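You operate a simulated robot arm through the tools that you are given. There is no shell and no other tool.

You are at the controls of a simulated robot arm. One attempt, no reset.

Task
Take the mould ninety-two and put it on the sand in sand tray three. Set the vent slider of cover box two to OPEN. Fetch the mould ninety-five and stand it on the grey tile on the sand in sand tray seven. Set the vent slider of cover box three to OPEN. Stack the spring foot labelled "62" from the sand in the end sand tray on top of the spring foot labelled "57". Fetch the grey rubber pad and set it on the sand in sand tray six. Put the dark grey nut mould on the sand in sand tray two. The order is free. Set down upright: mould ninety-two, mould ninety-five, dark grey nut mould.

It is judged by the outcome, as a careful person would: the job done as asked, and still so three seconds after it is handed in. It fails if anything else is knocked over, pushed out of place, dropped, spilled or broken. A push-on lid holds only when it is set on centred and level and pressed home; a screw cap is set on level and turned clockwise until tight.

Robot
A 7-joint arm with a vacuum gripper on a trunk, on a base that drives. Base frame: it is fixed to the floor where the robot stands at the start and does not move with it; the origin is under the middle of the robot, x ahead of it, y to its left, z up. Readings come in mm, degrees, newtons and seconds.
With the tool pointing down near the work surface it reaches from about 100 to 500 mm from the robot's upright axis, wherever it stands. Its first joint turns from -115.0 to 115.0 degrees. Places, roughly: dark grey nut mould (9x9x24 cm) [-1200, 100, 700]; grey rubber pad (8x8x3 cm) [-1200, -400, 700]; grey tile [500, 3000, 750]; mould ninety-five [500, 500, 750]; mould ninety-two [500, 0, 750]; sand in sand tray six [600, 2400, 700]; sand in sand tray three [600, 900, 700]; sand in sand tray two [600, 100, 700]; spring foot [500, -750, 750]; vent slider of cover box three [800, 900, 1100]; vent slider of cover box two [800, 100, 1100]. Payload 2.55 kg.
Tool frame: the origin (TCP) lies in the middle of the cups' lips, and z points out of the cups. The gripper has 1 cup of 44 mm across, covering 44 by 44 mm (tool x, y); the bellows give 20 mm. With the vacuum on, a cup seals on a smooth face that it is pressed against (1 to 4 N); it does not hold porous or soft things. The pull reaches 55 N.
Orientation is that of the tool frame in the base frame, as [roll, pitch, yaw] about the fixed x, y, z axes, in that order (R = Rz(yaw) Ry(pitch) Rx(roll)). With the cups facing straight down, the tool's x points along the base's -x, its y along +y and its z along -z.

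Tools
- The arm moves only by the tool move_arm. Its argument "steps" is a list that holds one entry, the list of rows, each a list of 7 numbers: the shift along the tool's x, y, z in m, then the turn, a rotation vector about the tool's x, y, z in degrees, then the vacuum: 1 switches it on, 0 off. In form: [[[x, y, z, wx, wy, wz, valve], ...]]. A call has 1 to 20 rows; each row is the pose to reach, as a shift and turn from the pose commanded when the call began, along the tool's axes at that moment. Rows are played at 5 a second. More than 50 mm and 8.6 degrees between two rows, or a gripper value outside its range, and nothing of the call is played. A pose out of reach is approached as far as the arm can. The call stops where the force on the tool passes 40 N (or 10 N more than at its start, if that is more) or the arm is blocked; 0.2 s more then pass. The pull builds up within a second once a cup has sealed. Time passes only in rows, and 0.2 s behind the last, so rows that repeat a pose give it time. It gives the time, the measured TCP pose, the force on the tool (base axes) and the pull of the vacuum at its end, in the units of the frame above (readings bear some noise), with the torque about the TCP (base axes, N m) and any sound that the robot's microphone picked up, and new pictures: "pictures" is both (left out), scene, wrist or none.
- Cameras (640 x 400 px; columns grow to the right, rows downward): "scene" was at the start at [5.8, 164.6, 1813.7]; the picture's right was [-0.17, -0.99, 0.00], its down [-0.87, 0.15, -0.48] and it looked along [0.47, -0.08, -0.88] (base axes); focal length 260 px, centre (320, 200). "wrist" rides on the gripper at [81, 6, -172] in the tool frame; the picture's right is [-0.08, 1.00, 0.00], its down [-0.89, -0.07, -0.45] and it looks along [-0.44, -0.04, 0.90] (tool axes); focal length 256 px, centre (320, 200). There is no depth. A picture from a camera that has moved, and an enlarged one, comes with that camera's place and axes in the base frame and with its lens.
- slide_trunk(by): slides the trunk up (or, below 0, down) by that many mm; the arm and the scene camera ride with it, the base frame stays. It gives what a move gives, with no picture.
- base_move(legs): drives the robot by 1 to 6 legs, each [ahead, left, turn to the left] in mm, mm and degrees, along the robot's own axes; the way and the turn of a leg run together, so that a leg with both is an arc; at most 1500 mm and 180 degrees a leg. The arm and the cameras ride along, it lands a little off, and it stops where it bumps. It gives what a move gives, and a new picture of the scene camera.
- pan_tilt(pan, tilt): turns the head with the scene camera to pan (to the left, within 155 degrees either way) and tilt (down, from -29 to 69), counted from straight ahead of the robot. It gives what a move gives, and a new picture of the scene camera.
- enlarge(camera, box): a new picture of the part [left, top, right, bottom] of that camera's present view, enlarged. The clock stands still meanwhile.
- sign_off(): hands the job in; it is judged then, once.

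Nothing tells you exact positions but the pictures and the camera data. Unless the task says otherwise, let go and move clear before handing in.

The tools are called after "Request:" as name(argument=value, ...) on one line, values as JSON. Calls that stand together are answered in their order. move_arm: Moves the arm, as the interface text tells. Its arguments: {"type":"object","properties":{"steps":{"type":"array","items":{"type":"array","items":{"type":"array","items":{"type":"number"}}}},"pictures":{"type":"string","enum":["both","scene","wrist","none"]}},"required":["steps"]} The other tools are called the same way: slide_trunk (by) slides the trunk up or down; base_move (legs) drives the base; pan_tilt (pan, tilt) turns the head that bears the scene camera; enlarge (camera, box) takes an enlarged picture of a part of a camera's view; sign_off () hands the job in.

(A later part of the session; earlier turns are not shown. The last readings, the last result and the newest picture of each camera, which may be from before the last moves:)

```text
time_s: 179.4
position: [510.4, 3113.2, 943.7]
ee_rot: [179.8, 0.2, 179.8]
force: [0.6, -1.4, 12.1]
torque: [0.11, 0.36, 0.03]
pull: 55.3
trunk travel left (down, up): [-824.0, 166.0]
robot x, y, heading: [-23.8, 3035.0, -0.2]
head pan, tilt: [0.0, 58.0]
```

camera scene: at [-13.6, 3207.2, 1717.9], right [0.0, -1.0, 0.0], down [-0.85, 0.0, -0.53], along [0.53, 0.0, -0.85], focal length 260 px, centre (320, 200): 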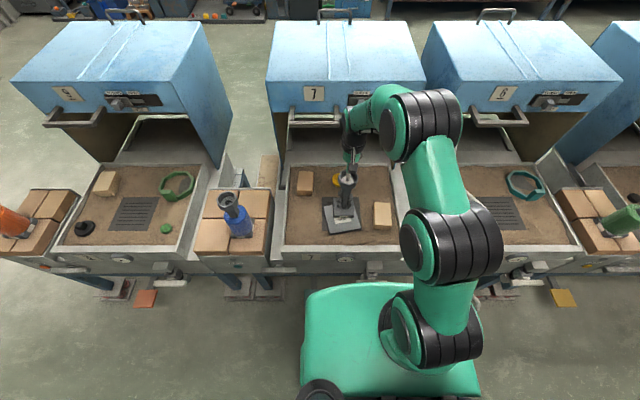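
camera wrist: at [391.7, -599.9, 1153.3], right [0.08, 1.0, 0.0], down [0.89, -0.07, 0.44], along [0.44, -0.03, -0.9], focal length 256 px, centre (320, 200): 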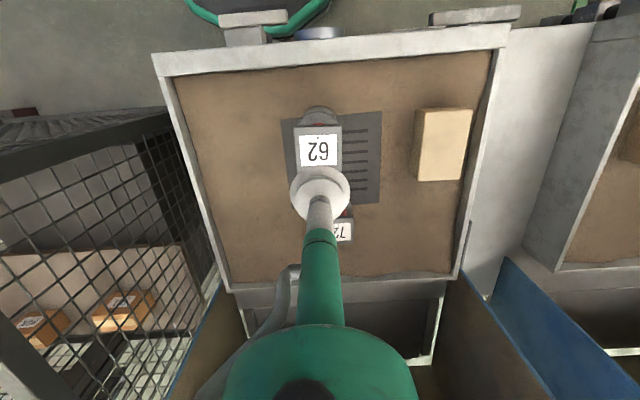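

Contact made. Easing off to about zero force, releasing, then rising.

Request:
move_arm(steps=[[[0, 0, -0.002, 0, 0, 0, 1], [0, 0, -0.0025, 0, 0, 0, 1], [0, 0, -0.0025, 0, 0, 0, 0], [0, 0, -0.0025, 0, 0, 0, 0], [0, 0, -0.0025, 0, 0, 0, 0], [0, 0, -0.0025, 0, 0, 0, 0], [0, 0, -0.0025, 0, 0, 0, 0]]], pictures="none")

Request:
move_arm(steps=[[[0, 0, -0.005, 0, 0, 0, 0], [0, 0, -0.015, 0, 0, 0, 0], [0, 0, -0.03, 0, 0, 0, 0], [0, 0, -0.05, 0, 0, 0, 0], [0, 0, -0.075, 0, 0, 0, 0], [0, 0, -0.1, 0, 0, 0, 0]]], pictures="both")

Request:
enlarge(camera="scene", box=[290, 150, 410, 240])

```text
time_s: 181.0
position: [510.7, 3114.3, 944.7]
ee_rot: [179.9, -0.1, 179.8]
force: [0.2, -0.1, 0.0]
torque: [0.02, -0.01, 0.0]
pull: 0.0
trunk travel left (down, up): [-824.0, 166.0]
robot x, y, heading: [-27.5, 3030.0, -0.2]
head pan, tilt: [0.0, 58.0]
```

```text
time_s: 182.4
position: [508.8, 3113.4, 1044.0]
ee_rot: [179.9, -0.1, 179.8]
force: [0.5, 0.0, 0.6]
torque: [0.03, -0.01, 0.01]
pull: 0.1
trunk travel left (down, up): [-824.0, 166.0]
robot x, y, heading: [-24.9, 3034.5, -0.2]
head pan, tilt: [0.0, 58.0]
camera scene: at [-14.7, 3207.0, 1717.9], right [0.0, -1.0, 0.0], down [-0.85, 0.0, -0.53], along [0.53, 0.0, -0.85], focal length 260 px, centre (320, 200)
camera wrist: at [429.1, 3120.4, 1216.3], right [0.08, 1.0, 0.0], down [0.89, -0.07, 0.44], along [0.44, -0.03, -0.9], focal length 256 px, centre (320, 200)
```

scene: 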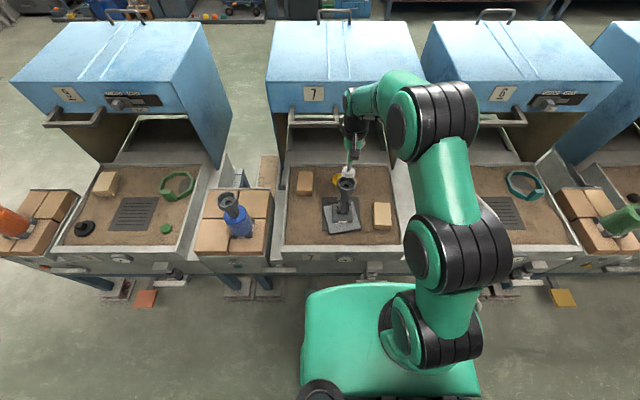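
wrist: 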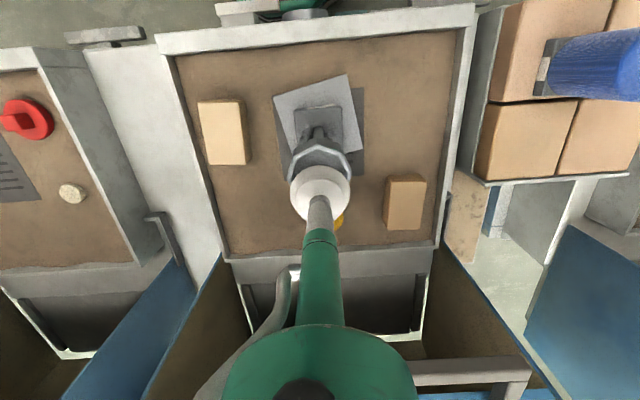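

```text
4.44 times, centred on (350, 195) of scene
camera zoom: at [-14.7, 3207.0, 1717.9], right [0.0, -1.0, 0.0], down [-0.85, 0.0, -0.53], along [0.53, 0.0, -0.85], focal length 1155 px, centre (187, 222)
```

zoom: 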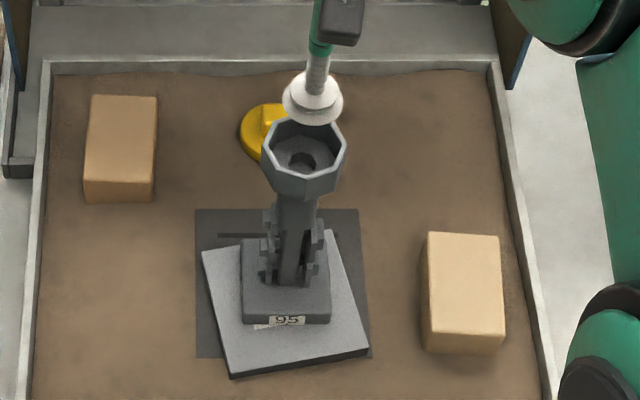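

Mould 95 stands on the grey tile. Next I'll back out and travel to the moulds table and bench behind; there I'll identify the dark grey nut mould up close.

Request:
base_move(legs=[[-300, 0, 0], [0, -1400, 0], [0, -700, 0]])

Request:
pan_tilt(pan=140, tilt=35)

```text
time_s: 194.5
position: [205.8, 1015.1, 1042.9]
ee_rot: [179.8, -0.2, 179.8]
force: [0.0, -0.2, -0.3]
torque: [-0.02, 0.01, 0.03]
pull: 0.0
trunk travel left (down, up): [-824.0, 166.0]
robot x, y, heading: [-326.3, 933.2, -0.1]
head pan, tilt: [0.0, 58.0]
camera scene: at [-318.7, 1108.2, 1717.9], right [0.0, -1.0, 0.0], down [-0.85, 0.0, -0.53], along [0.53, 0.0, -0.85], focal length 260 px, centre (320, 200)
```

scene: 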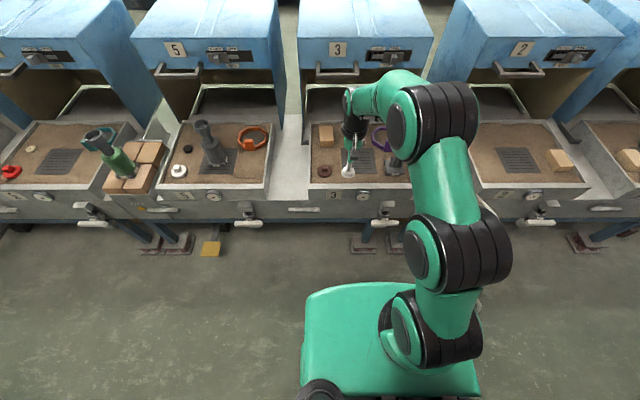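

```text
time_s: 196.7
position: [206.6, 1015.7, 1043.3]
ee_rot: [180.0, -0.1, 179.9]
force: [0.2, 0.2, 0.6]
torque: [-0.03, 0.02, 0.0]
pull: 0.1
trunk travel left (down, up): [-824.0, 166.0]
robot x, y, heading: [-331.6, 936.0, 0.0]
head pan, tilt: [140.0, 35.0]
camera scene: at [-454.8, 1165.9, 1749.8], right [0.65, 0.76, 0.0], down [0.44, -0.37, -0.82], along [-0.63, 0.53, -0.57], focal length 260 px, centre (320, 200)
```

scene: 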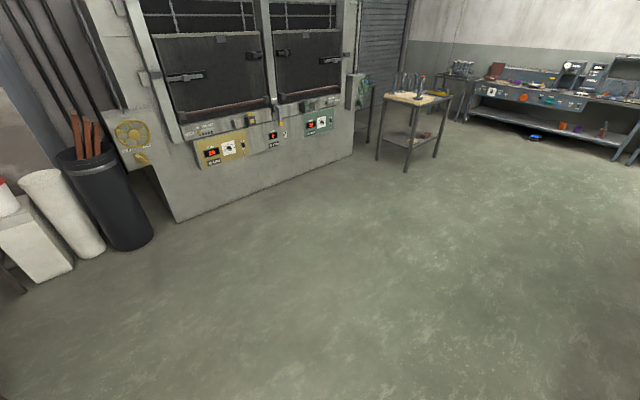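

The floor behind is clear. I'll turn right to face the mould table (heading -90°) and drive over to stand in front of it at a distance.

Request:
base_move(legs=[[0, 0, -90], [0, -800, 0]])

Request:
pan_tilt(pan=0, tilt=45)

Request:
enlarge(camera="scene", box=[150, 80, 480, 290])

```text
time_s: 204.8
position: [-1030.1, 378.9, 1043.3]
ee_rot: [179.9, -0.2, 91.4]
force: [-0.2, -0.8, 0.0]
torque: [-0.01, 0.01, 0.01]
pull: 0.1
trunk travel left (down, up): [-824.0, 166.0]
robot x, y, heading: [-1127.1, 909.9, -88.5]
head pan, tilt: [140.0, 35.0]
camera scene: at [-894.1, 1043.1, 1749.9], right [0.78, -0.62, 0.0], down [-0.36, -0.45, -0.82], along [0.51, 0.64, -0.57], focal length 260 px, centre (320, 200)
```

scene: 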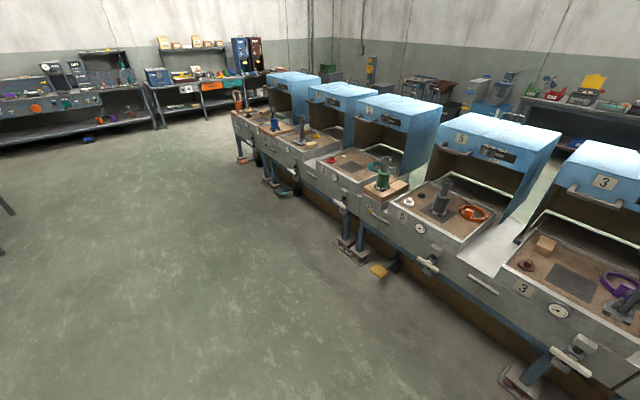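

```text
time_s: 207.0
position: [-1028.9, 378.4, 1043.0]
ee_rot: [179.9, -0.1, 91.4]
force: [0.6, 0.0, -0.6]
torque: [0.01, -0.02, -0.02]
pull: 0.0
trunk travel left (down, up): [-824.0, 166.0]
robot x, y, heading: [-1124.0, 911.4, -88.5]
head pan, tilt: [0.0, 45.0]
camera scene: at [-946.7, 893.0, 1735.0], right [-1.0, -0.02, 0.0], down [-0.02, 0.71, -0.71], along [0.02, -0.71, -0.71], focal length 260 px, centre (320, 200)
```

scene: 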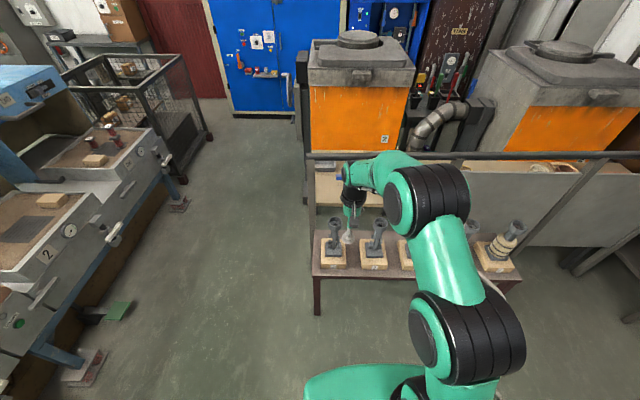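

```text
1.90 times, centred on (315, 185) of scene
camera zoom: at [-946.7, 893.0, 1735.0], right [-1.0, -0.02, 0.0], down [-0.02, 0.71, -0.71], along [0.02, -0.71, -0.71], focal length 495 px, centre (330, 229)
```

zoom: 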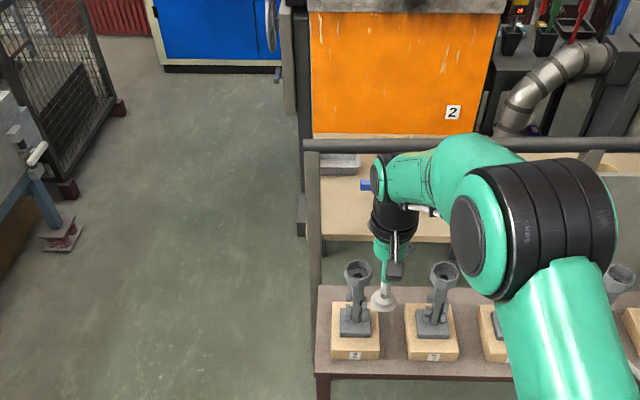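

The moulds stand on labelled wooden blocks. I'll zoom in on each to read the labels and compare shapes.

Request:
enlarge(camera="scene", box=[310, 205, 400, 280])

Request:
enlarge(camera="scene", box=[390, 205, 530, 290])

Request:
enlarge(camera="wrist", box=[0, 0, 640, 400])

```text
5.33 times, centred on (355, 242) of scene
camera zoom: at [-946.7, 893.0, 1735.0], right [-1.0, -0.02, 0.0], down [-0.02, 0.71, -0.71], along [0.02, -0.71, -0.71], focal length 1386 px, centre (133, -27)
```

zoom: 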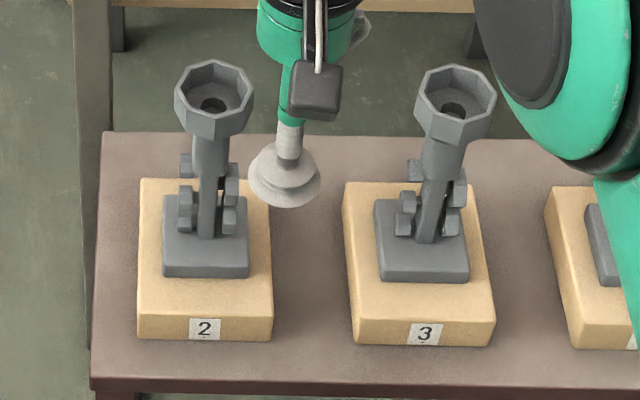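

```text
4.57 times, centred on (460, 248) of scene
camera zoom: at [-946.7, 893.0, 1735.0], right [-1.0, -0.02, 0.0], down [-0.02, 0.71, -0.71], along [0.02, -0.71, -0.71], focal length 1188 px, centre (-320, -17)
```

zoom: 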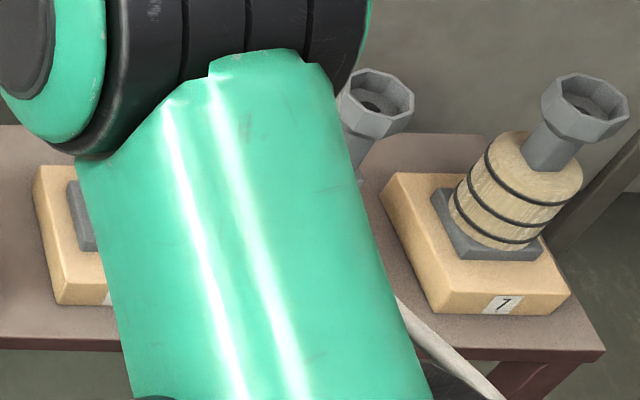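

```text
1.00 times, centred on (320, 200) of wrist (not enlarged: the box is as wide or as high as the picture)
camera zoom: at [-1024.6, 459.2, 1216.0], right [1.0, -0.05, 0.0], down [-0.05, -0.89, 0.44], along [-0.02, -0.44, -0.9], focal length 256 px, centre (320, 200)
```

zoom: 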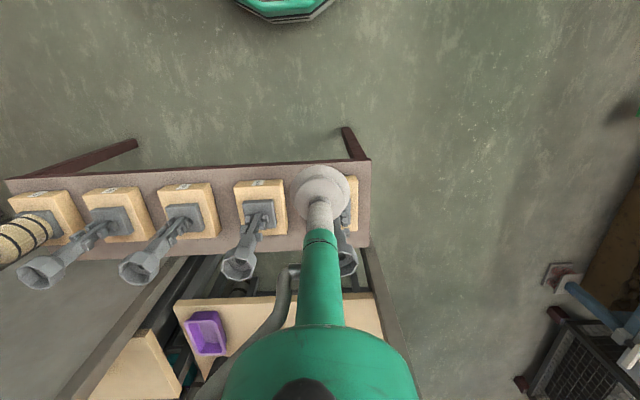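

The blocks are numbered 2, 3, …, 7 and most moulds look alike, so I need to see all five clearly. I'll drive further right to see the ones hidden by the arm.

Request:
base_move(legs=[[0, -420, -1.5]])

Request:
enlarge(camera="scene", box=[250, 190, 380, 280])

Request:
enlarge(camera="scene", box=[140, 190, 270, 280])

```text
time_s: 209.6
position: [-1464.6, 371.2, 1043.0]
ee_rot: [179.7, -0.2, 89.7]
force: [0.6, 0.2, 0.3]
torque: [0.01, 0.0, -0.02]
pull: 0.1
trunk travel left (down, up): [-824.0, 166.0]
robot x, y, heading: [-1547.3, 906.7, -90.3]
head pan, tilt: [0.0, 45.0]
camera scene: at [-1368.5, 883.8, 1735.1], right [-1.0, 0.0, 0.0], down [0.0, 0.71, -0.71], along [0.0, -0.71, -0.71], focal length 260 px, centre (320, 200)
```

scene: 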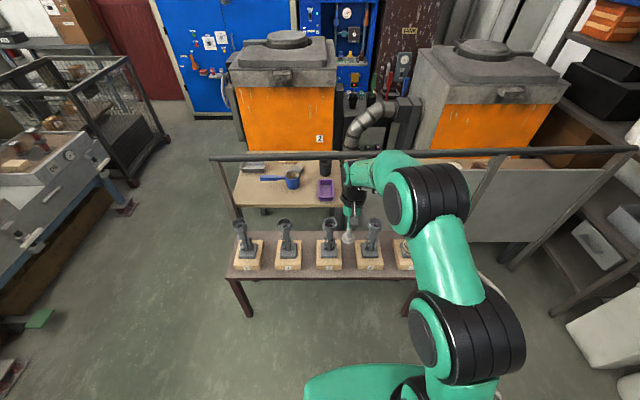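

```text
4.44 times, centred on (315, 235) of scene
camera zoom: at [-1368.5, 883.8, 1735.1], right [-1.0, 0.0, 0.0], down [0.0, 0.71, -0.71], along [0.0, -0.71, -0.71], focal length 1155 px, centre (342, 44)
```

zoom: 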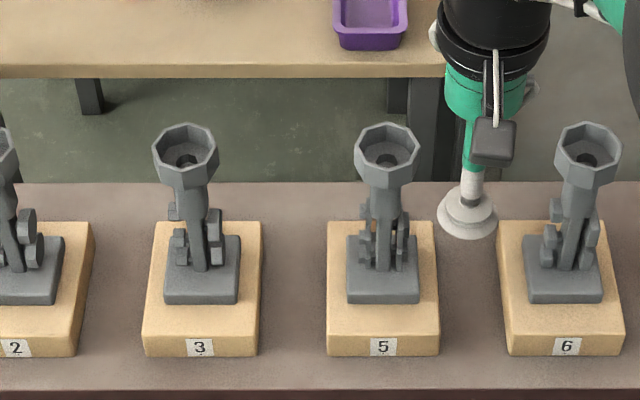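

```text
4.44 times, centred on (205, 235) of scene
camera zoom: at [-1368.5, 883.8, 1735.1], right [-1.0, 0.0, 0.0], down [0.0, 0.71, -0.71], along [0.0, -0.71, -0.71], focal length 1155 px, centre (831, 44)
```

zoom: 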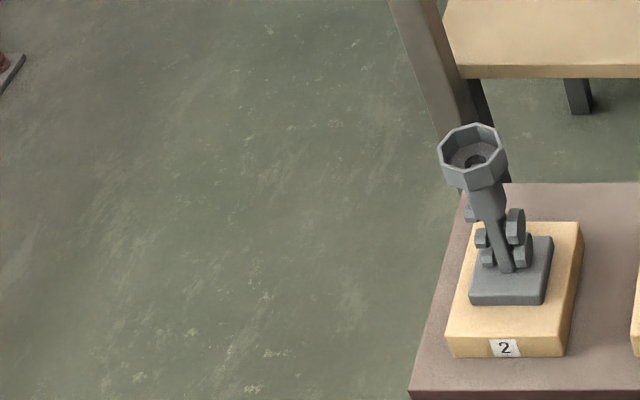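

Each mould carries different small shapes. I'll zoom in much more on each one to find the one with nut shapes.

Request:
enlarge(camera="scene", box=[228, 212, 266, 266])

Request:
enlarge(camera="scene", box=[270, 212, 308, 266])

Request:
enlarge(camera="scene", box=[312, 212, 350, 266])

Request:
enlarge(camera="scene", box=[352, 212, 390, 266])

```text
7.41 times, centred on (247, 239) of scene
camera zoom: at [-1368.5, 883.8, 1735.1], right [-1.0, 0.0, 0.0], down [0.0, 0.71, -0.71], along [0.0, -0.71, -0.71], focal length 1926 px, centre (861, -89)
```

zoom: 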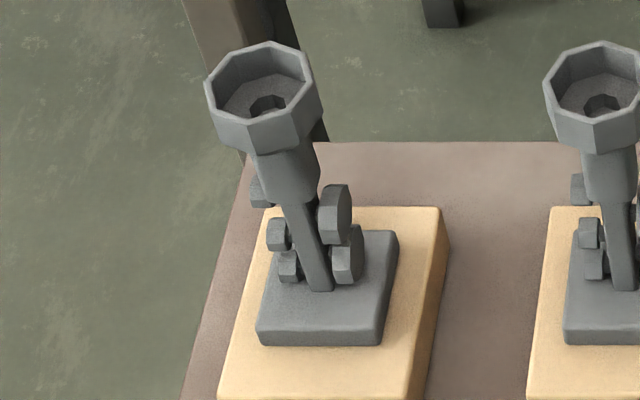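

```text
7.41 times, centred on (289, 239) of scene
camera zoom: at [-1368.5, 883.8, 1735.1], right [-1.0, 0.0, 0.0], down [0.0, 0.71, -0.71], along [0.0, -0.71, -0.71], focal length 1926 px, centre (550, -89)
```

zoom: 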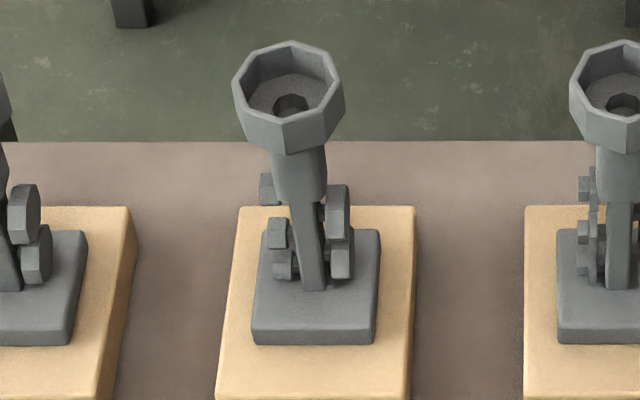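

```text
7.41 times, centred on (331, 239) of scene
camera zoom: at [-1368.5, 883.8, 1735.1], right [-1.0, 0.0, 0.0], down [0.0, 0.71, -0.71], along [0.0, -0.71, -0.71], focal length 1926 px, centre (238, -89)
```

zoom: 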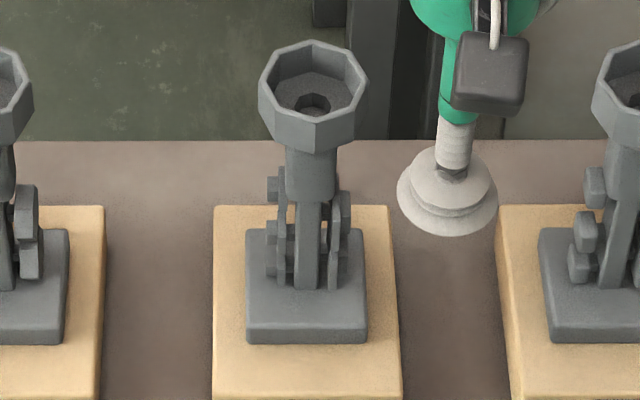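

```text
7.41 times, centred on (371, 239) of scene
camera zoom: at [-1368.5, 883.8, 1735.1], right [-1.0, 0.0, 0.0], down [0.0, 0.71, -0.71], along [0.0, -0.71, -0.71], focal length 1926 px, centre (-58, -89)
```

zoom: 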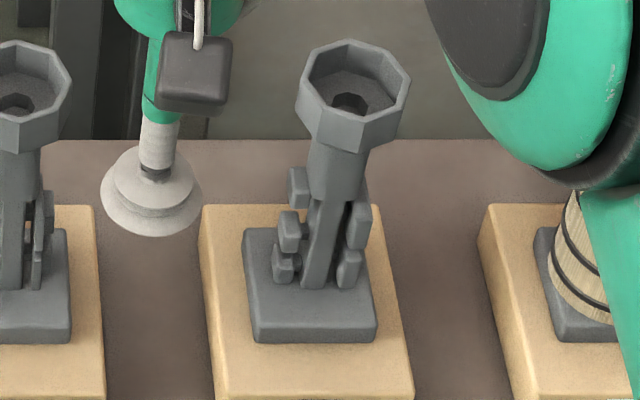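

The side parts are seen edge-on from here. I'll drive left past the table's end to view the moulds obliquely from their +x side.

Request:
base_move(legs=[[-150, 0, 0], [0, 1000, 0]])

Request:
slide_trunk(by=-350)

Request:
pan_tilt(pan=-45, tilt=28)

```text
time_s: 215.9
position: [-440.9, 511.6, 1042.6]
ee_rot: [179.9, -0.1, 89.4]
force: [0.5, -0.2, 0.9]
torque: [0.03, -0.02, 0.0]
pull: 0.1
trunk travel left (down, up): [-824.0, 166.0]
robot x, y, heading: [-515.7, 1048.0, -90.5]
head pan, tilt: [0.0, 45.0]
camera scene: at [-340.6, 1022.9, 1735.0], right [-1.0, 0.01, 0.0], down [0.01, 0.71, -0.71], along [-0.01, -0.71, -0.71], focal length 260 px, centre (320, 200)
```

scene: 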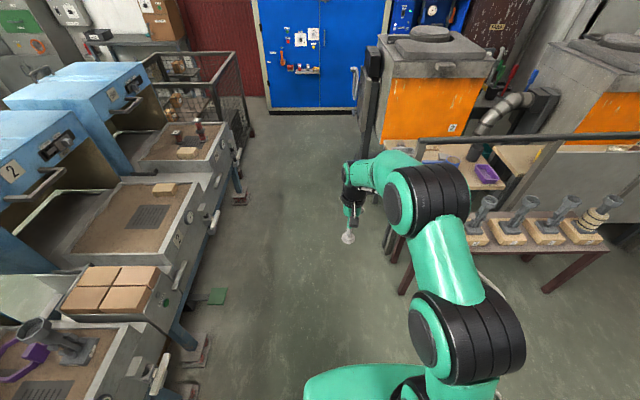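

```text
time_s: 219.3
position: [-442.4, 511.5, 693.2]
ee_rot: [180.0, -0.1, 89.3]
force: [-0.1, 0.2, 0.2]
torque: [-0.01, 0.01, -0.03]
pull: 0.1
trunk travel left (down, up): [-474.0, 516.0]
robot x, y, heading: [-517.2, 1041.8, -91.0]
head pan, tilt: [0.0, 45.0]
```

```text
time_s: 220.4
position: [-441.7, 511.5, 693.4]
ee_rot: [179.9, -0.1, 89.3]
force: [0.5, -0.3, -0.1]
torque: [0.0, 0.01, 0.0]
pull: 0.0
trunk travel left (down, up): [-474.0, 516.0]
robot x, y, heading: [-515.9, 1046.9, -90.8]
head pan, tilt: [-45.0, 28.0]
camera scene: at [-405.1, 1040.6, 1410.8], right [-0.7, 0.72, 0.0], down [0.34, 0.33, -0.88], along [-0.63, -0.62, -0.47], focal length 260 px, centre (320, 200)
```

scene: 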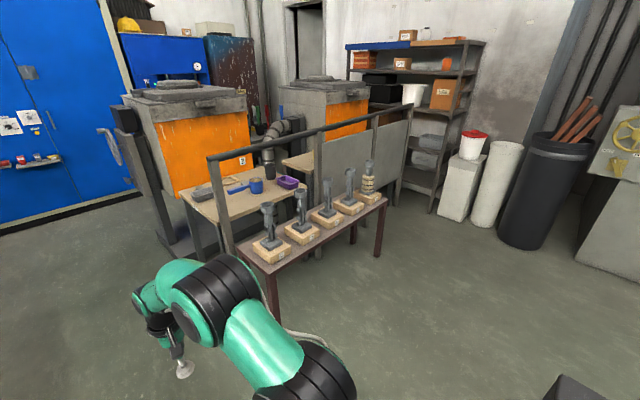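

Now all five moulds are in an oblique view. Zooming on each.

Request:
enlarge(camera="scene", box=[250, 190, 322, 270])

Request:
enlarge(camera="scene", box=[306, 170, 346, 235])

Request:
enlarge(camera="scene", box=[334, 155, 390, 220])

```text
5.00 times, centred on (286, 230) of scene
camera zoom: at [-405.1, 1040.6, 1410.8], right [-0.7, 0.72, 0.0], down [0.34, 0.33, -0.88], along [-0.63, -0.62, -0.47], focal length 1300 px, centre (490, 50)
```

zoom: 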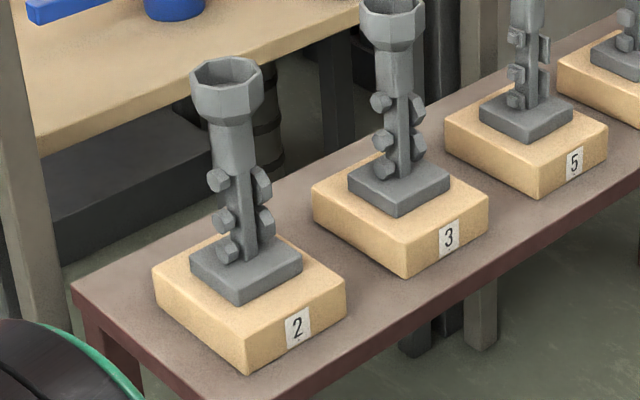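

```text
6.15 times, centred on (326, 202) of scene
camera zoom: at [-405.1, 1040.6, 1410.8], right [-0.7, 0.72, 0.0], down [0.34, 0.33, -0.88], along [-0.63, -0.62, -0.47], focal length 1600 px, centre (283, 185)
```

zoom: 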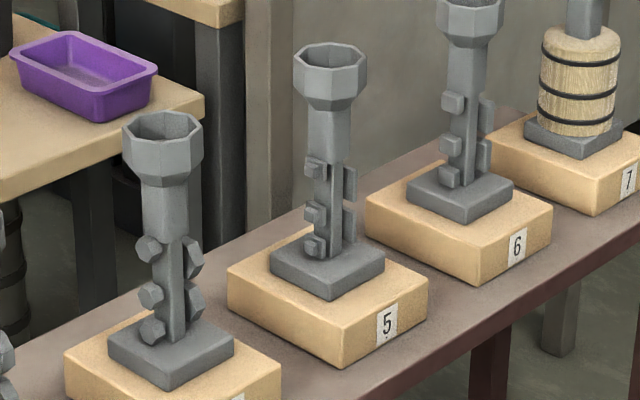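

```text
6.15 times, centred on (362, 188) of scene
camera zoom: at [-405.1, 1040.6, 1410.8], right [-0.7, 0.72, 0.0], down [0.34, 0.33, -0.88], along [-0.63, -0.62, -0.47], focal length 1600 px, centre (62, 277)
```

zoom: 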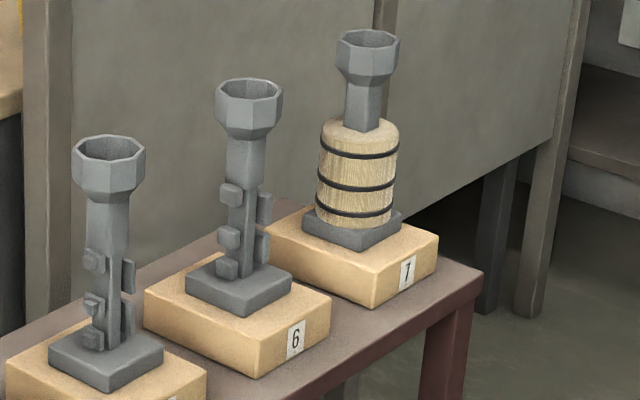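

Request:
enlarge(camera="scene", box=[260, 212, 288, 248])

Request:
enlarge(camera="scene", box=[292, 200, 320, 236])

Request:
enlarge(camera="scene", box=[316, 190, 344, 222])

Request:
enlarge(camera="scene", box=[340, 180, 368, 212])

```text
11.11 times, centred on (274, 230) of scene
camera zoom: at [-405.1, 1040.6, 1410.8], right [-0.7, 0.72, 0.0], down [0.34, 0.33, -0.88], along [-0.63, -0.62, -0.47], focal length 2888 px, centre (831, -133)
```

zoom: 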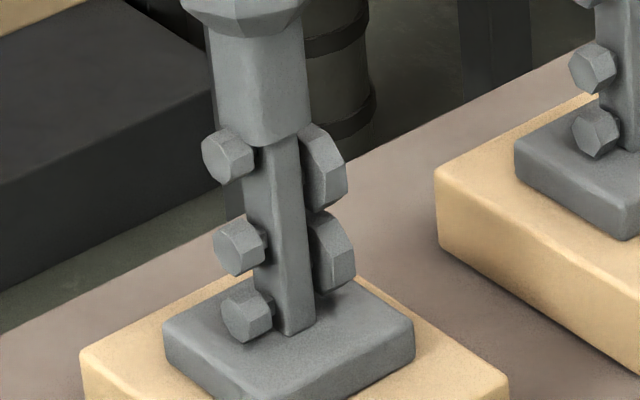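

```text
11.11 times, centred on (306, 218) of scene
camera zoom: at [-405.1, 1040.6, 1410.8], right [-0.7, 0.72, 0.0], down [0.34, 0.33, -0.88], along [-0.63, -0.62, -0.47], focal length 2888 px, centre (476, 0)
```

zoom: 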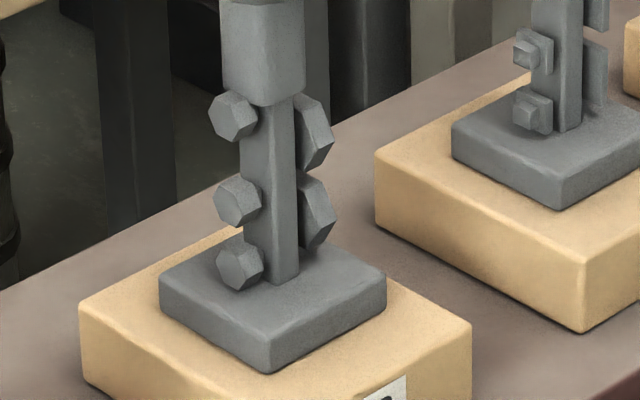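

```text
12.50 times, centred on (330, 206) of scene
camera zoom: at [-405.1, 1040.6, 1410.8], right [-0.7, 0.72, 0.0], down [0.34, 0.33, -0.88], along [-0.63, -0.62, -0.47], focal length 3250 px, centre (195, 125)
```

zoom: 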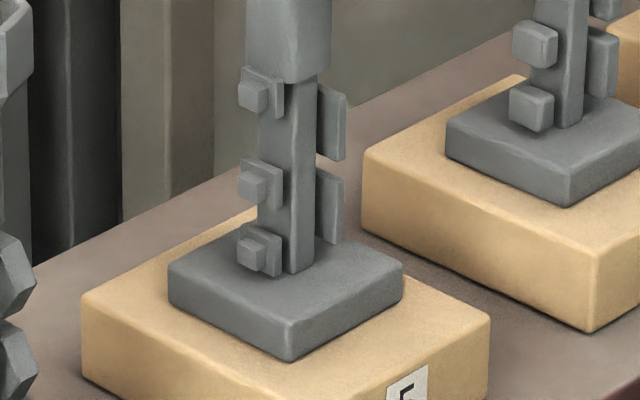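

```text
12.50 times, centred on (354, 196) of scene
camera zoom: at [-405.1, 1040.6, 1410.8], right [-0.7, 0.72, 0.0], down [0.34, 0.33, -0.88], along [-0.63, -0.62, -0.47], focal length 3250 px, centre (-105, 250)
```

zoom: 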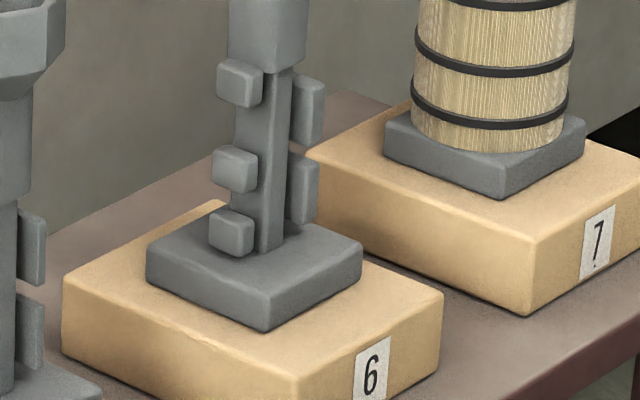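

By triangulation, the mould on block 3 is near (-1195, 134), matching the given place for the dark grey nut mould. I'll zoom in even more to compare the parts on blocks 2 and 3.

Request:
enlarge(camera="scene", box=[264, 218, 280, 244])

Request:
enlarge(camera="scene", box=[296, 204, 312, 230])

```text
15.38 times, centred on (272, 231) of scene
camera zoom: at [-405.1, 1040.6, 1410.8], right [-0.7, 0.72, 0.0], down [0.34, 0.33, -0.88], along [-0.63, -0.62, -0.47], focal length 3999 px, centre (1058, -277)
```

zoom: 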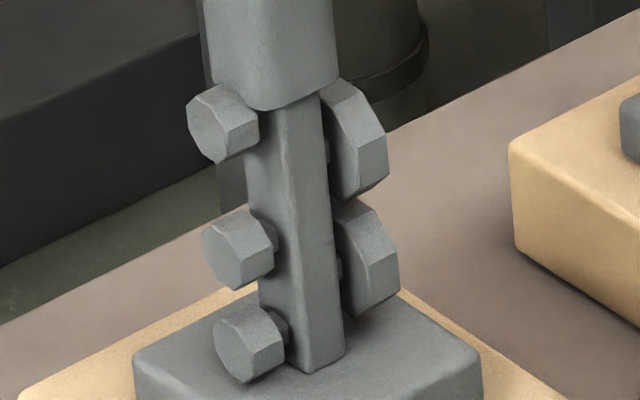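

```text
15.38 times, centred on (304, 217) of scene
camera zoom: at [-405.1, 1040.6, 1410.8], right [-0.7, 0.72, 0.0], down [0.34, 0.33, -0.88], along [-0.63, -0.62, -0.47], focal length 3999 px, centre (566, -62)
```

zoom: 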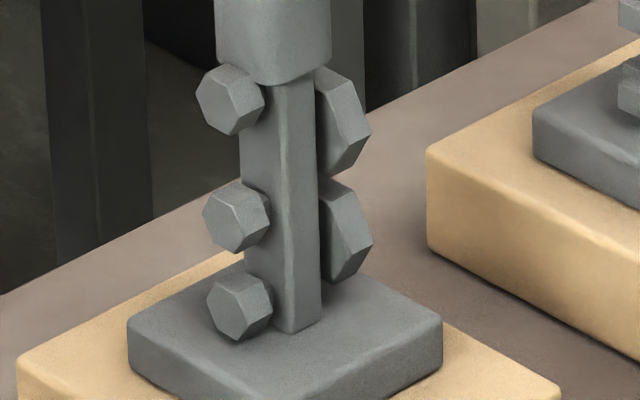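

Block 3's mould has true hexagonal nuts (block 2's parts are octagonal discs), so the mould on block 3 is the dark grey nut mould. I'll raise the trunk and drive in front of it, keeping the cup above head height.

Request:
slide_trunk(by=200)

Request:
base_move(legs=[[0, -750, 0.8]])

Request:
pan_tilt(pan=0, tilt=45)

```text
time_s: 222.6
position: [-442.2, 511.5, 892.3]
ee_rot: [179.9, 0.0, 89.3]
force: [-0.6, 0.1, -0.3]
torque: [-0.02, -0.02, 0.02]
pull: 0.1
trunk travel left (down, up): [-674.0, 316.0]
robot x, y, heading: [-519.6, 1046.3, -90.7]
head pan, tilt: [-45.0, 28.0]
```

```text
time_s: 226.6
position: [-1177.1, 514.3, 892.7]
ee_rot: [179.8, -0.1, 90.5]
force: [-0.2, -0.5, -0.2]
torque: [0.04, -0.02, -0.05]
pull: 0.0
trunk travel left (down, up): [-674.0, 316.0]
robot x, y, heading: [-1265.3, 1051.2, -89.5]
head pan, tilt: [-45.0, 28.0]
camera scene: at [-1151.6, 1044.6, 1610.8], right [-0.71, 0.7, 0.0], down [0.33, 0.33, -0.88], along [-0.62, -0.63, -0.47], focal length 260 px, centre (320, 200)
```

scene: 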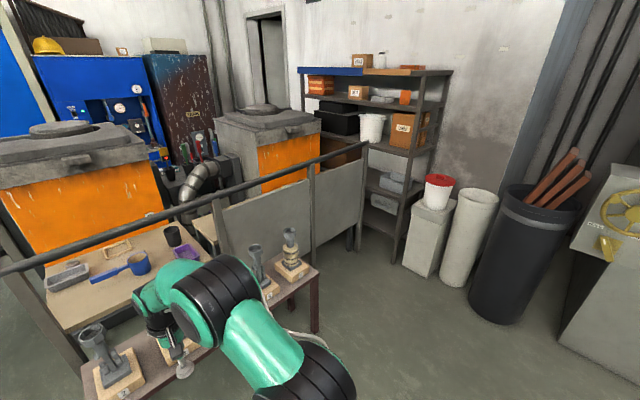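

```text
time_s: 227.7
position: [-1177.3, 515.1, 893.2]
ee_rot: [180.0, -0.1, 90.4]
force: [0.7, -0.2, 0.2]
torque: [0.0, 0.0, 0.0]
pull: 0.0
trunk travel left (down, up): [-674.0, 316.0]
robot x, y, heading: [-1265.4, 1049.2, -89.2]
head pan, tilt: [0.0, 45.0]
camera scene: at [-1086.5, 1028.3, 1585.0], right [-1.0, -0.01, 0.0], down [-0.01, 0.71, -0.71], along [0.01, -0.71, -0.71], focal length 260 px, centre (320, 200)
```

scene: 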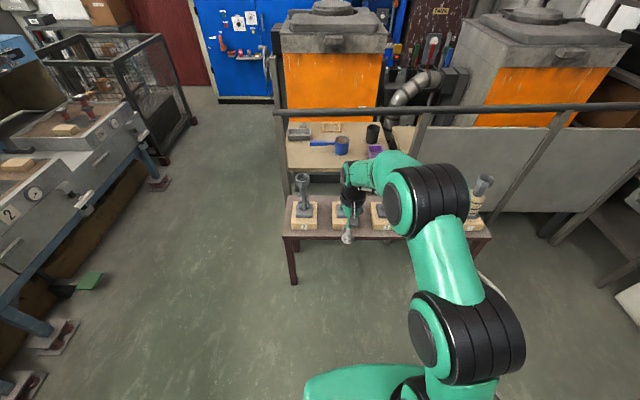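

The nut mould (block 3) is straight ahead of the gripper. Checking via the wrist camera.

Request:
enlarge(camera="wrist", box=[0, 0, 640, 400])

Request:
enlarge(camera="scene", box=[280, 160, 400, 250])

```text
1.00 times, centred on (320, 200) of wrist (not enlarged: the box is as wide or as high as the picture)
camera zoom: at [-1170.9, 595.8, 1066.0], right [1.0, -0.07, 0.0], down [-0.06, -0.89, 0.44], along [-0.03, -0.44, -0.9], focal length 256 px, centre (320, 200)
```

zoom: 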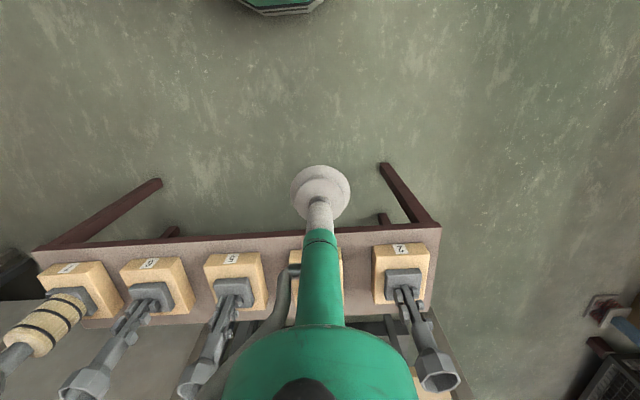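

```text
4.44 times, centred on (340, 205) of scene
camera zoom: at [-1086.5, 1028.3, 1585.0], right [-1.0, -0.01, 0.0], down [-0.01, 0.71, -0.71], along [0.01, -0.71, -0.71], focal length 1155 px, centre (231, 178)
```

zoom: 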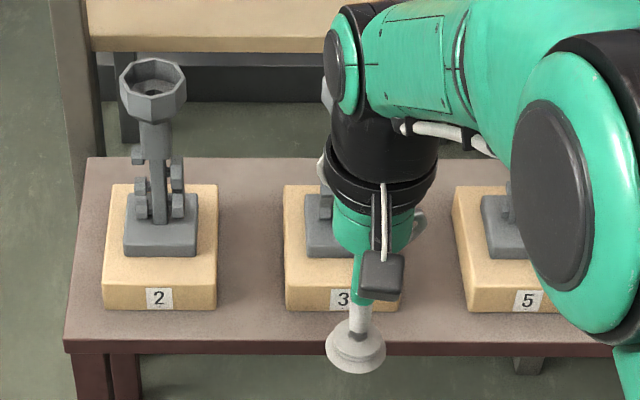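

The nut mould is at about (-1194, 133). I'll align and drive ahead so the cup comes above its head.

Request:
base_move(legs=[[0, -18, -0.6], [330, 0, 0]])

Request:
enlarge(camera="wrist", box=[220, 80, 420, 280])

Request:
enlarge(camera="scene", box=[290, 190, 410, 290])

```text
time_s: 230.3
position: [-1203.6, 187.8, 892.5]
ee_rot: [179.9, -0.1, 89.7]
force: [-0.7, 0.6, -0.6]
torque: [0.04, -0.01, 0.02]
pull: 0.0
trunk travel left (down, up): [-674.0, 316.0]
robot x, y, heading: [-1284.4, 722.2, -90.1]
head pan, tilt: [0.0, 45.0]
camera scene: at [-1105.6, 699.1, 1585.0], right [-1.0, 0.01, 0.0], down [0.0, 0.71, -0.71], along [0.0, -0.71, -0.71], focal length 260 px, centre (320, 200)
```

scene: 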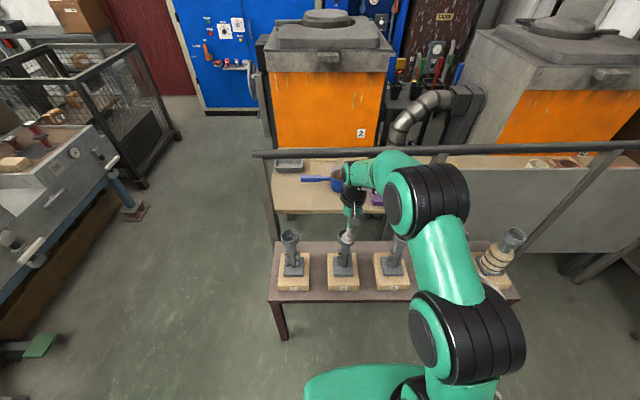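

```text
2.00 times, centred on (320, 180) of wrist
camera zoom: at [-1196.6, 268.2, 1065.7], right [1.0, -0.08, 0.0], down [-0.08, -0.89, 0.44], along [-0.04, -0.44, -0.9], focal length 512 px, centre (320, 240)
```

zoom: 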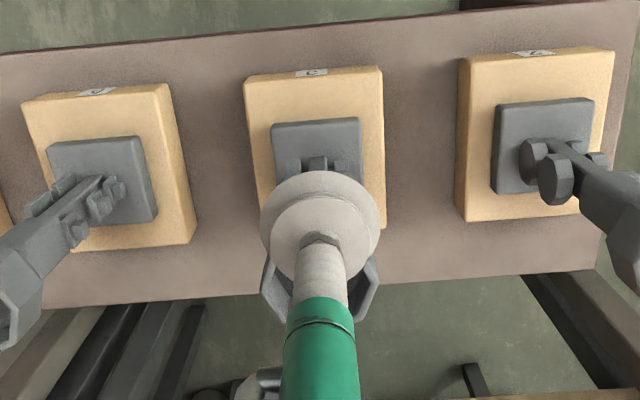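

```text
4.00 times, centred on (350, 240) of scene
camera zoom: at [-1105.6, 699.1, 1585.0], right [-1.0, 0.01, 0.0], down [0.0, 0.71, -0.71], along [0.0, -0.71, -0.71], focal length 1040 px, centre (200, 40)
```

zoom: 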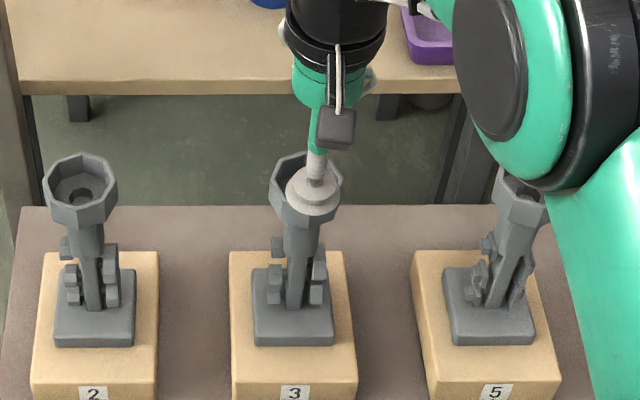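

The cup is about 55 mm short of the mould's head; driving a little further ahead.

Request:
base_move(legs=[[52, 5, 0]])

Request:
enlarge(camera="wrist", box=[276, 110, 364, 226])

Request:
enlarge(camera="scene", box=[320, 220, 370, 280])

```text
time_s: 231.2
position: [-1197.9, 136.4, 890.8]
ee_rot: [179.9, -0.1, 89.7]
force: [0.2, -0.6, 0.3]
torque: [0.03, -0.04, 0.01]
pull: 0.1
trunk travel left (down, up): [-674.0, 316.0]
robot x, y, heading: [-1277.4, 675.5, -90.3]
head pan, tilt: [0.0, 45.0]
camera scene: at [-1100.6, 646.7, 1584.9], right [-1.0, 0.01, 0.0], down [0.0, 0.71, -0.71], along [0.0, -0.71, -0.71], focal length 260 px, centre (320, 200)
```

scene: 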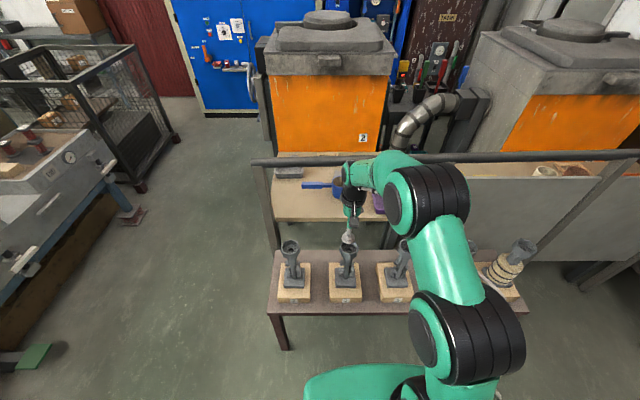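

```text
3.45 times, centred on (320, 168) of wrist
camera zoom: at [-1191.2, 216.1, 1065.3], right [1.0, -0.08, 0.0], down [-0.08, -0.89, 0.44], along [-0.04, -0.44, -0.9], focal length 883 px, centre (320, 310)
```

zoom: 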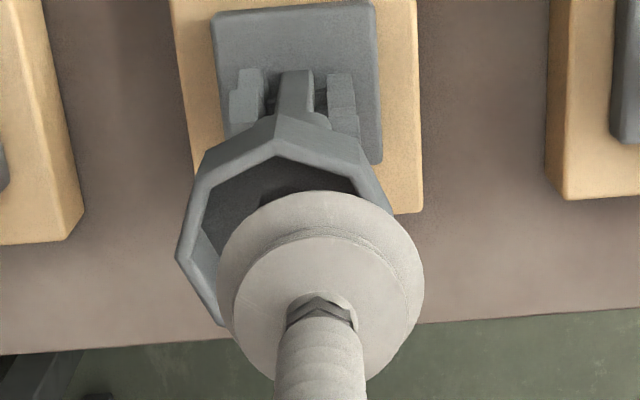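

```text
6.67 times, centred on (345, 250) of scene
camera zoom: at [-1100.6, 646.7, 1584.9], right [-1.0, 0.01, 0.0], down [0.0, 0.71, -0.71], along [0.0, -0.71, -0.71], focal length 1733 px, centre (153, -133)
```

zoom: 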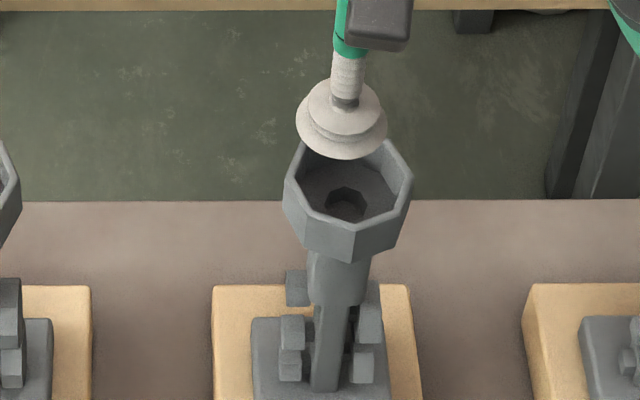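

The rim is about 7.5 mm toward -x and 7–8 mm ahead of the cup, at z≈831. Correcting and lowering part of the way, then rechecking.

Request:
move_arm(steps=[[[-0.004, -0.004, 0.005, 0, 0, 0, 0], [-0.0075, -0.0075, 0.015, 0, 0, 0, 0], [-0.0075, -0.0075, 0.028, 0, 0, 0, 0], [-0.0075, -0.0075, 0.028, 0, 0, 0, 0]]], pictures="none")

Request:
enlarge(camera="wrist", box=[276, 110, 364, 226])

Request:
enlarge(camera="scene", box=[320, 220, 370, 280])

```text
time_s: 232.2
position: [-1204.0, 131.0, 865.4]
ee_rot: [179.9, 0.0, 89.7]
force: [0.6, 0.2, 0.0]
torque: [-0.01, 0.02, 0.0]
pull: 0.1
trunk travel left (down, up): [-674.0, 316.0]
robot x, y, heading: [-1282.4, 672.7, -90.3]
head pan, tilt: [0.0, 45.0]
```

```text
3.45 times, centred on (320, 168) of wrist
camera zoom: at [-1198.4, 210.8, 1037.8], right [1.0, -0.08, 0.0], down [-0.08, -0.89, 0.44], along [-0.04, -0.44, -0.9], focal length 883 px, centre (320, 310)
```

zoom: 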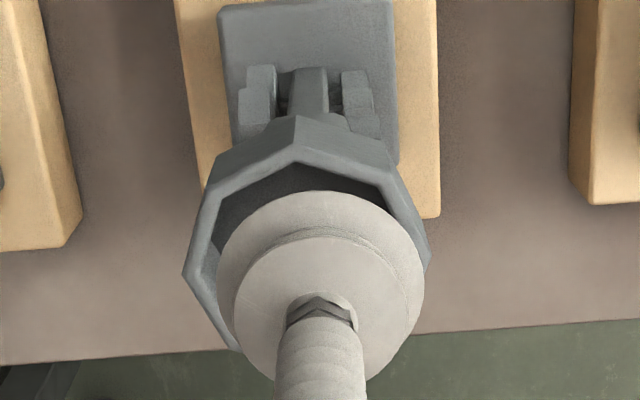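

```text
6.67 times, centred on (345, 250) of scene
camera zoom: at [-1100.9, 649.0, 1585.0], right [-1.0, 0.01, 0.0], down [0.0, 0.71, -0.71], along [0.0, -0.71, -0.71], focal length 1733 px, centre (153, -133)
```

zoom: 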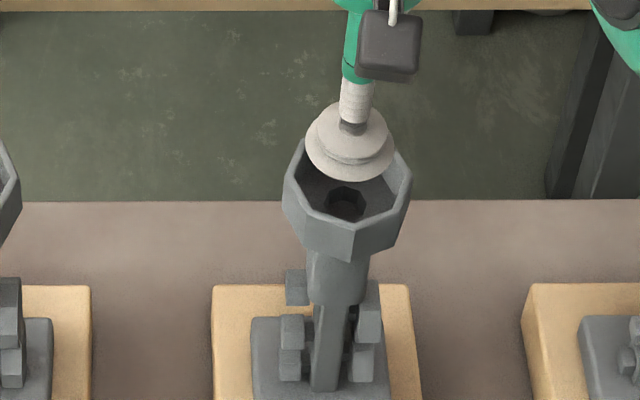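

Refined estimate: rim at about (-1208, 117, 819). Correcting 14 mm ahead and 3.5 mm right, and lowering to just above the rim.

Request:
move_arm(steps=[[[-0.007, -0.002, 0.005, 0, 0, 0, 0], [-0.014, -0.0035, 0.015, 0, 0, 0, 0], [-0.014, -0.0035, 0.03, 0, 0, 0, 0], [-0.014, -0.0035, 0.03, 0, 0, 0, 0]]], pictures="none")

Request:
enlarge(camera="wrist", box=[276, 130, 364, 226])

Request:
enlarge(camera="scene", box=[320, 220, 370, 280])

```text
time_s: 233.2
position: [-1209.6, 115.5, 835.9]
ee_rot: [179.9, -0.1, 89.7]
force: [-0.2, -0.1, 0.2]
torque: [-0.02, -0.02, 0.02]
pull: 0.0
trunk travel left (down, up): [-674.0, 316.0]
robot x, y, heading: [-1280.3, 672.1, -90.2]
head pan, tilt: [0.0, 45.0]
```

```text
4.17 times, centred on (320, 178) of wrist
camera zoom: at [-1202.9, 196.0, 1008.3], right [1.0, -0.08, 0.0], down [-0.08, -0.89, 0.44], along [-0.04, -0.44, -0.9], focal length 1067 px, centre (320, 292)
```

zoom: 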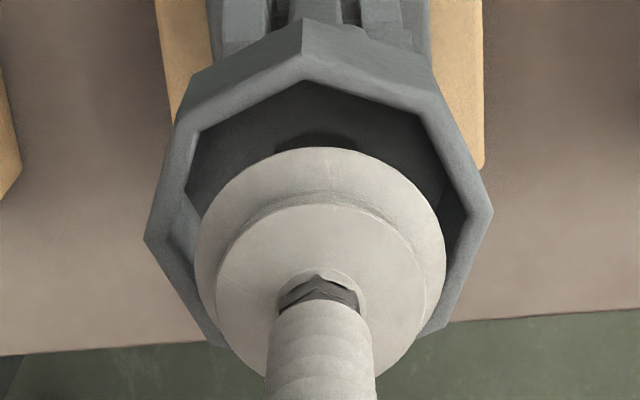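

```text
6.67 times, centred on (345, 250) of scene
camera zoom: at [-1100.9, 648.9, 1585.0], right [-1.0, 0.01, 0.0], down [0.0, 0.71, -0.71], along [0.0, -0.71, -0.71], focal length 1733 px, centre (153, -133)
```

zoom: 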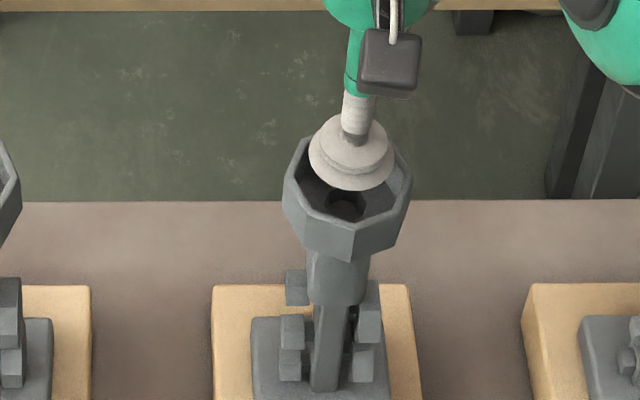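

Slight overshoot: the rim centre is about 4.5 mm back toward the robot. Correcting and lowering into the head with vacuum on.

Request:
move_arm(steps=[[[0.0045, 0, 0, 0, 0, 0, 0], [0.0045, 0, 0.006, 0, 0, 0, 1], [0.0045, 0, 0.014, 0, 0, 0, 1], [0.0045, 0, 0.022, 0, 0, 0, 1], [0.0045, 0, 0.028, 0, 0, 0, 1], [0.0045, 0, 0.034, 0, 0, 0, 1]]], pictures="none")

```text
time_s: 234.6
position: [-1208.6, 119.6, 800.5]
ee_rot: [179.9, -0.1, 89.7]
force: [-0.3, -0.9, 0.2]
torque: [-0.03, 0.02, 0.02]
pull: 0.1
trunk travel left (down, up): [-674.0, 316.0]
robot x, y, heading: [-1277.7, 674.7, -90.4]
head pan, tilt: [0.0, 45.0]
```

Request:
move_arm(steps=[[[0, 0, 0.003, 0, 0, 0, 1], [0, 0, 0.006, 0, 0, 0, 1], [0, 0, 0.009, 0, 0, 0, 1], [0, 0, 0.009, 0, 0, 0, 1]]], pictures="none")

```text
time_s: 235.6
position: [-1209.3, 120.2, 790.9]
ee_rot: [-180.0, -0.1, 89.6]
force: [-0.4, 0.1, -4.3]
torque: [0.05, -0.04, -0.03]
pull: 55.5
trunk travel left (down, up): [-674.0, 316.0]
robot x, y, heading: [-1278.8, 670.7, -90.3]
head pan, tilt: [0.0, 45.0]
```

The nut mould is sealed. Lifting it with the trunk, then backing away from the table.

Request:
move_arm(steps=[[[0, 0, -0.005, 0, 0, 0, 1], [0, 0, -0.015, 0, 0, 0, 1], [0, 0, -0.03, 0, 0, 0, 1], [0, 0, -0.03, 0, 0, 0, 1]]], pictures="none")

Request:
slide_trunk(by=230)

Request:
base_move(legs=[[-300, 0, 0]])

```text
time_s: 236.6
position: [-1210.2, 120.1, 822.0]
ee_rot: [179.9, -0.1, 89.7]
force: [-0.4, 0.0, -5.0]
torque: [0.04, -0.01, 0.02]
pull: 55.0
trunk travel left (down, up): [-674.0, 316.0]
robot x, y, heading: [-1276.0, 670.3, -90.2]
head pan, tilt: [0.0, 45.0]
```

```text
time_s: 239.0
position: [-1209.2, 120.3, 1052.5]
ee_rot: [180.0, -0.1, 89.7]
force: [-0.2, 0.3, -3.9]
torque: [0.0, 0.0, 0.01]
pull: 55.0
trunk travel left (down, up): [-904.0, 86.0]
robot x, y, heading: [-1280.7, 670.5, -90.2]
head pan, tilt: [0.0, 45.0]
```

```text
time_s: 241.1
position: [-1209.9, 418.6, 1053.0]
ee_rot: [179.9, -0.1, 89.3]
force: [-1.4, -0.1, -3.8]
torque: [0.01, 0.01, 0.0]
pull: 55.0
trunk travel left (down, up): [-904.0, 86.0]
robot x, y, heading: [-1277.3, 972.6, -90.7]
head pan, tilt: [0.0, 45.0]
camera scene: at [-1098.2, 946.8, 1815.0], right [-1.0, 0.01, 0.0], down [0.01, 0.71, -0.71], along [-0.01, -0.71, -0.71], focal length 260 px, centre (320, 200)
```

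scene: 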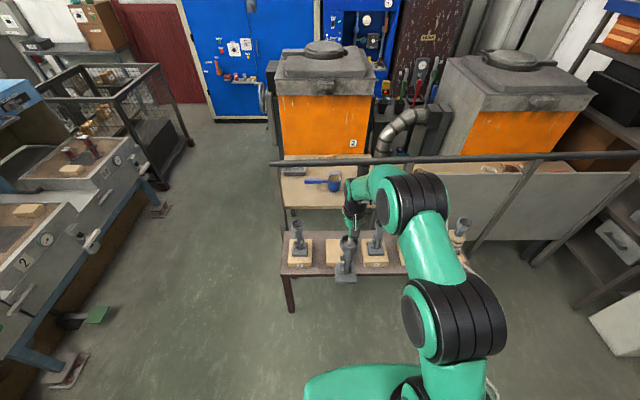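

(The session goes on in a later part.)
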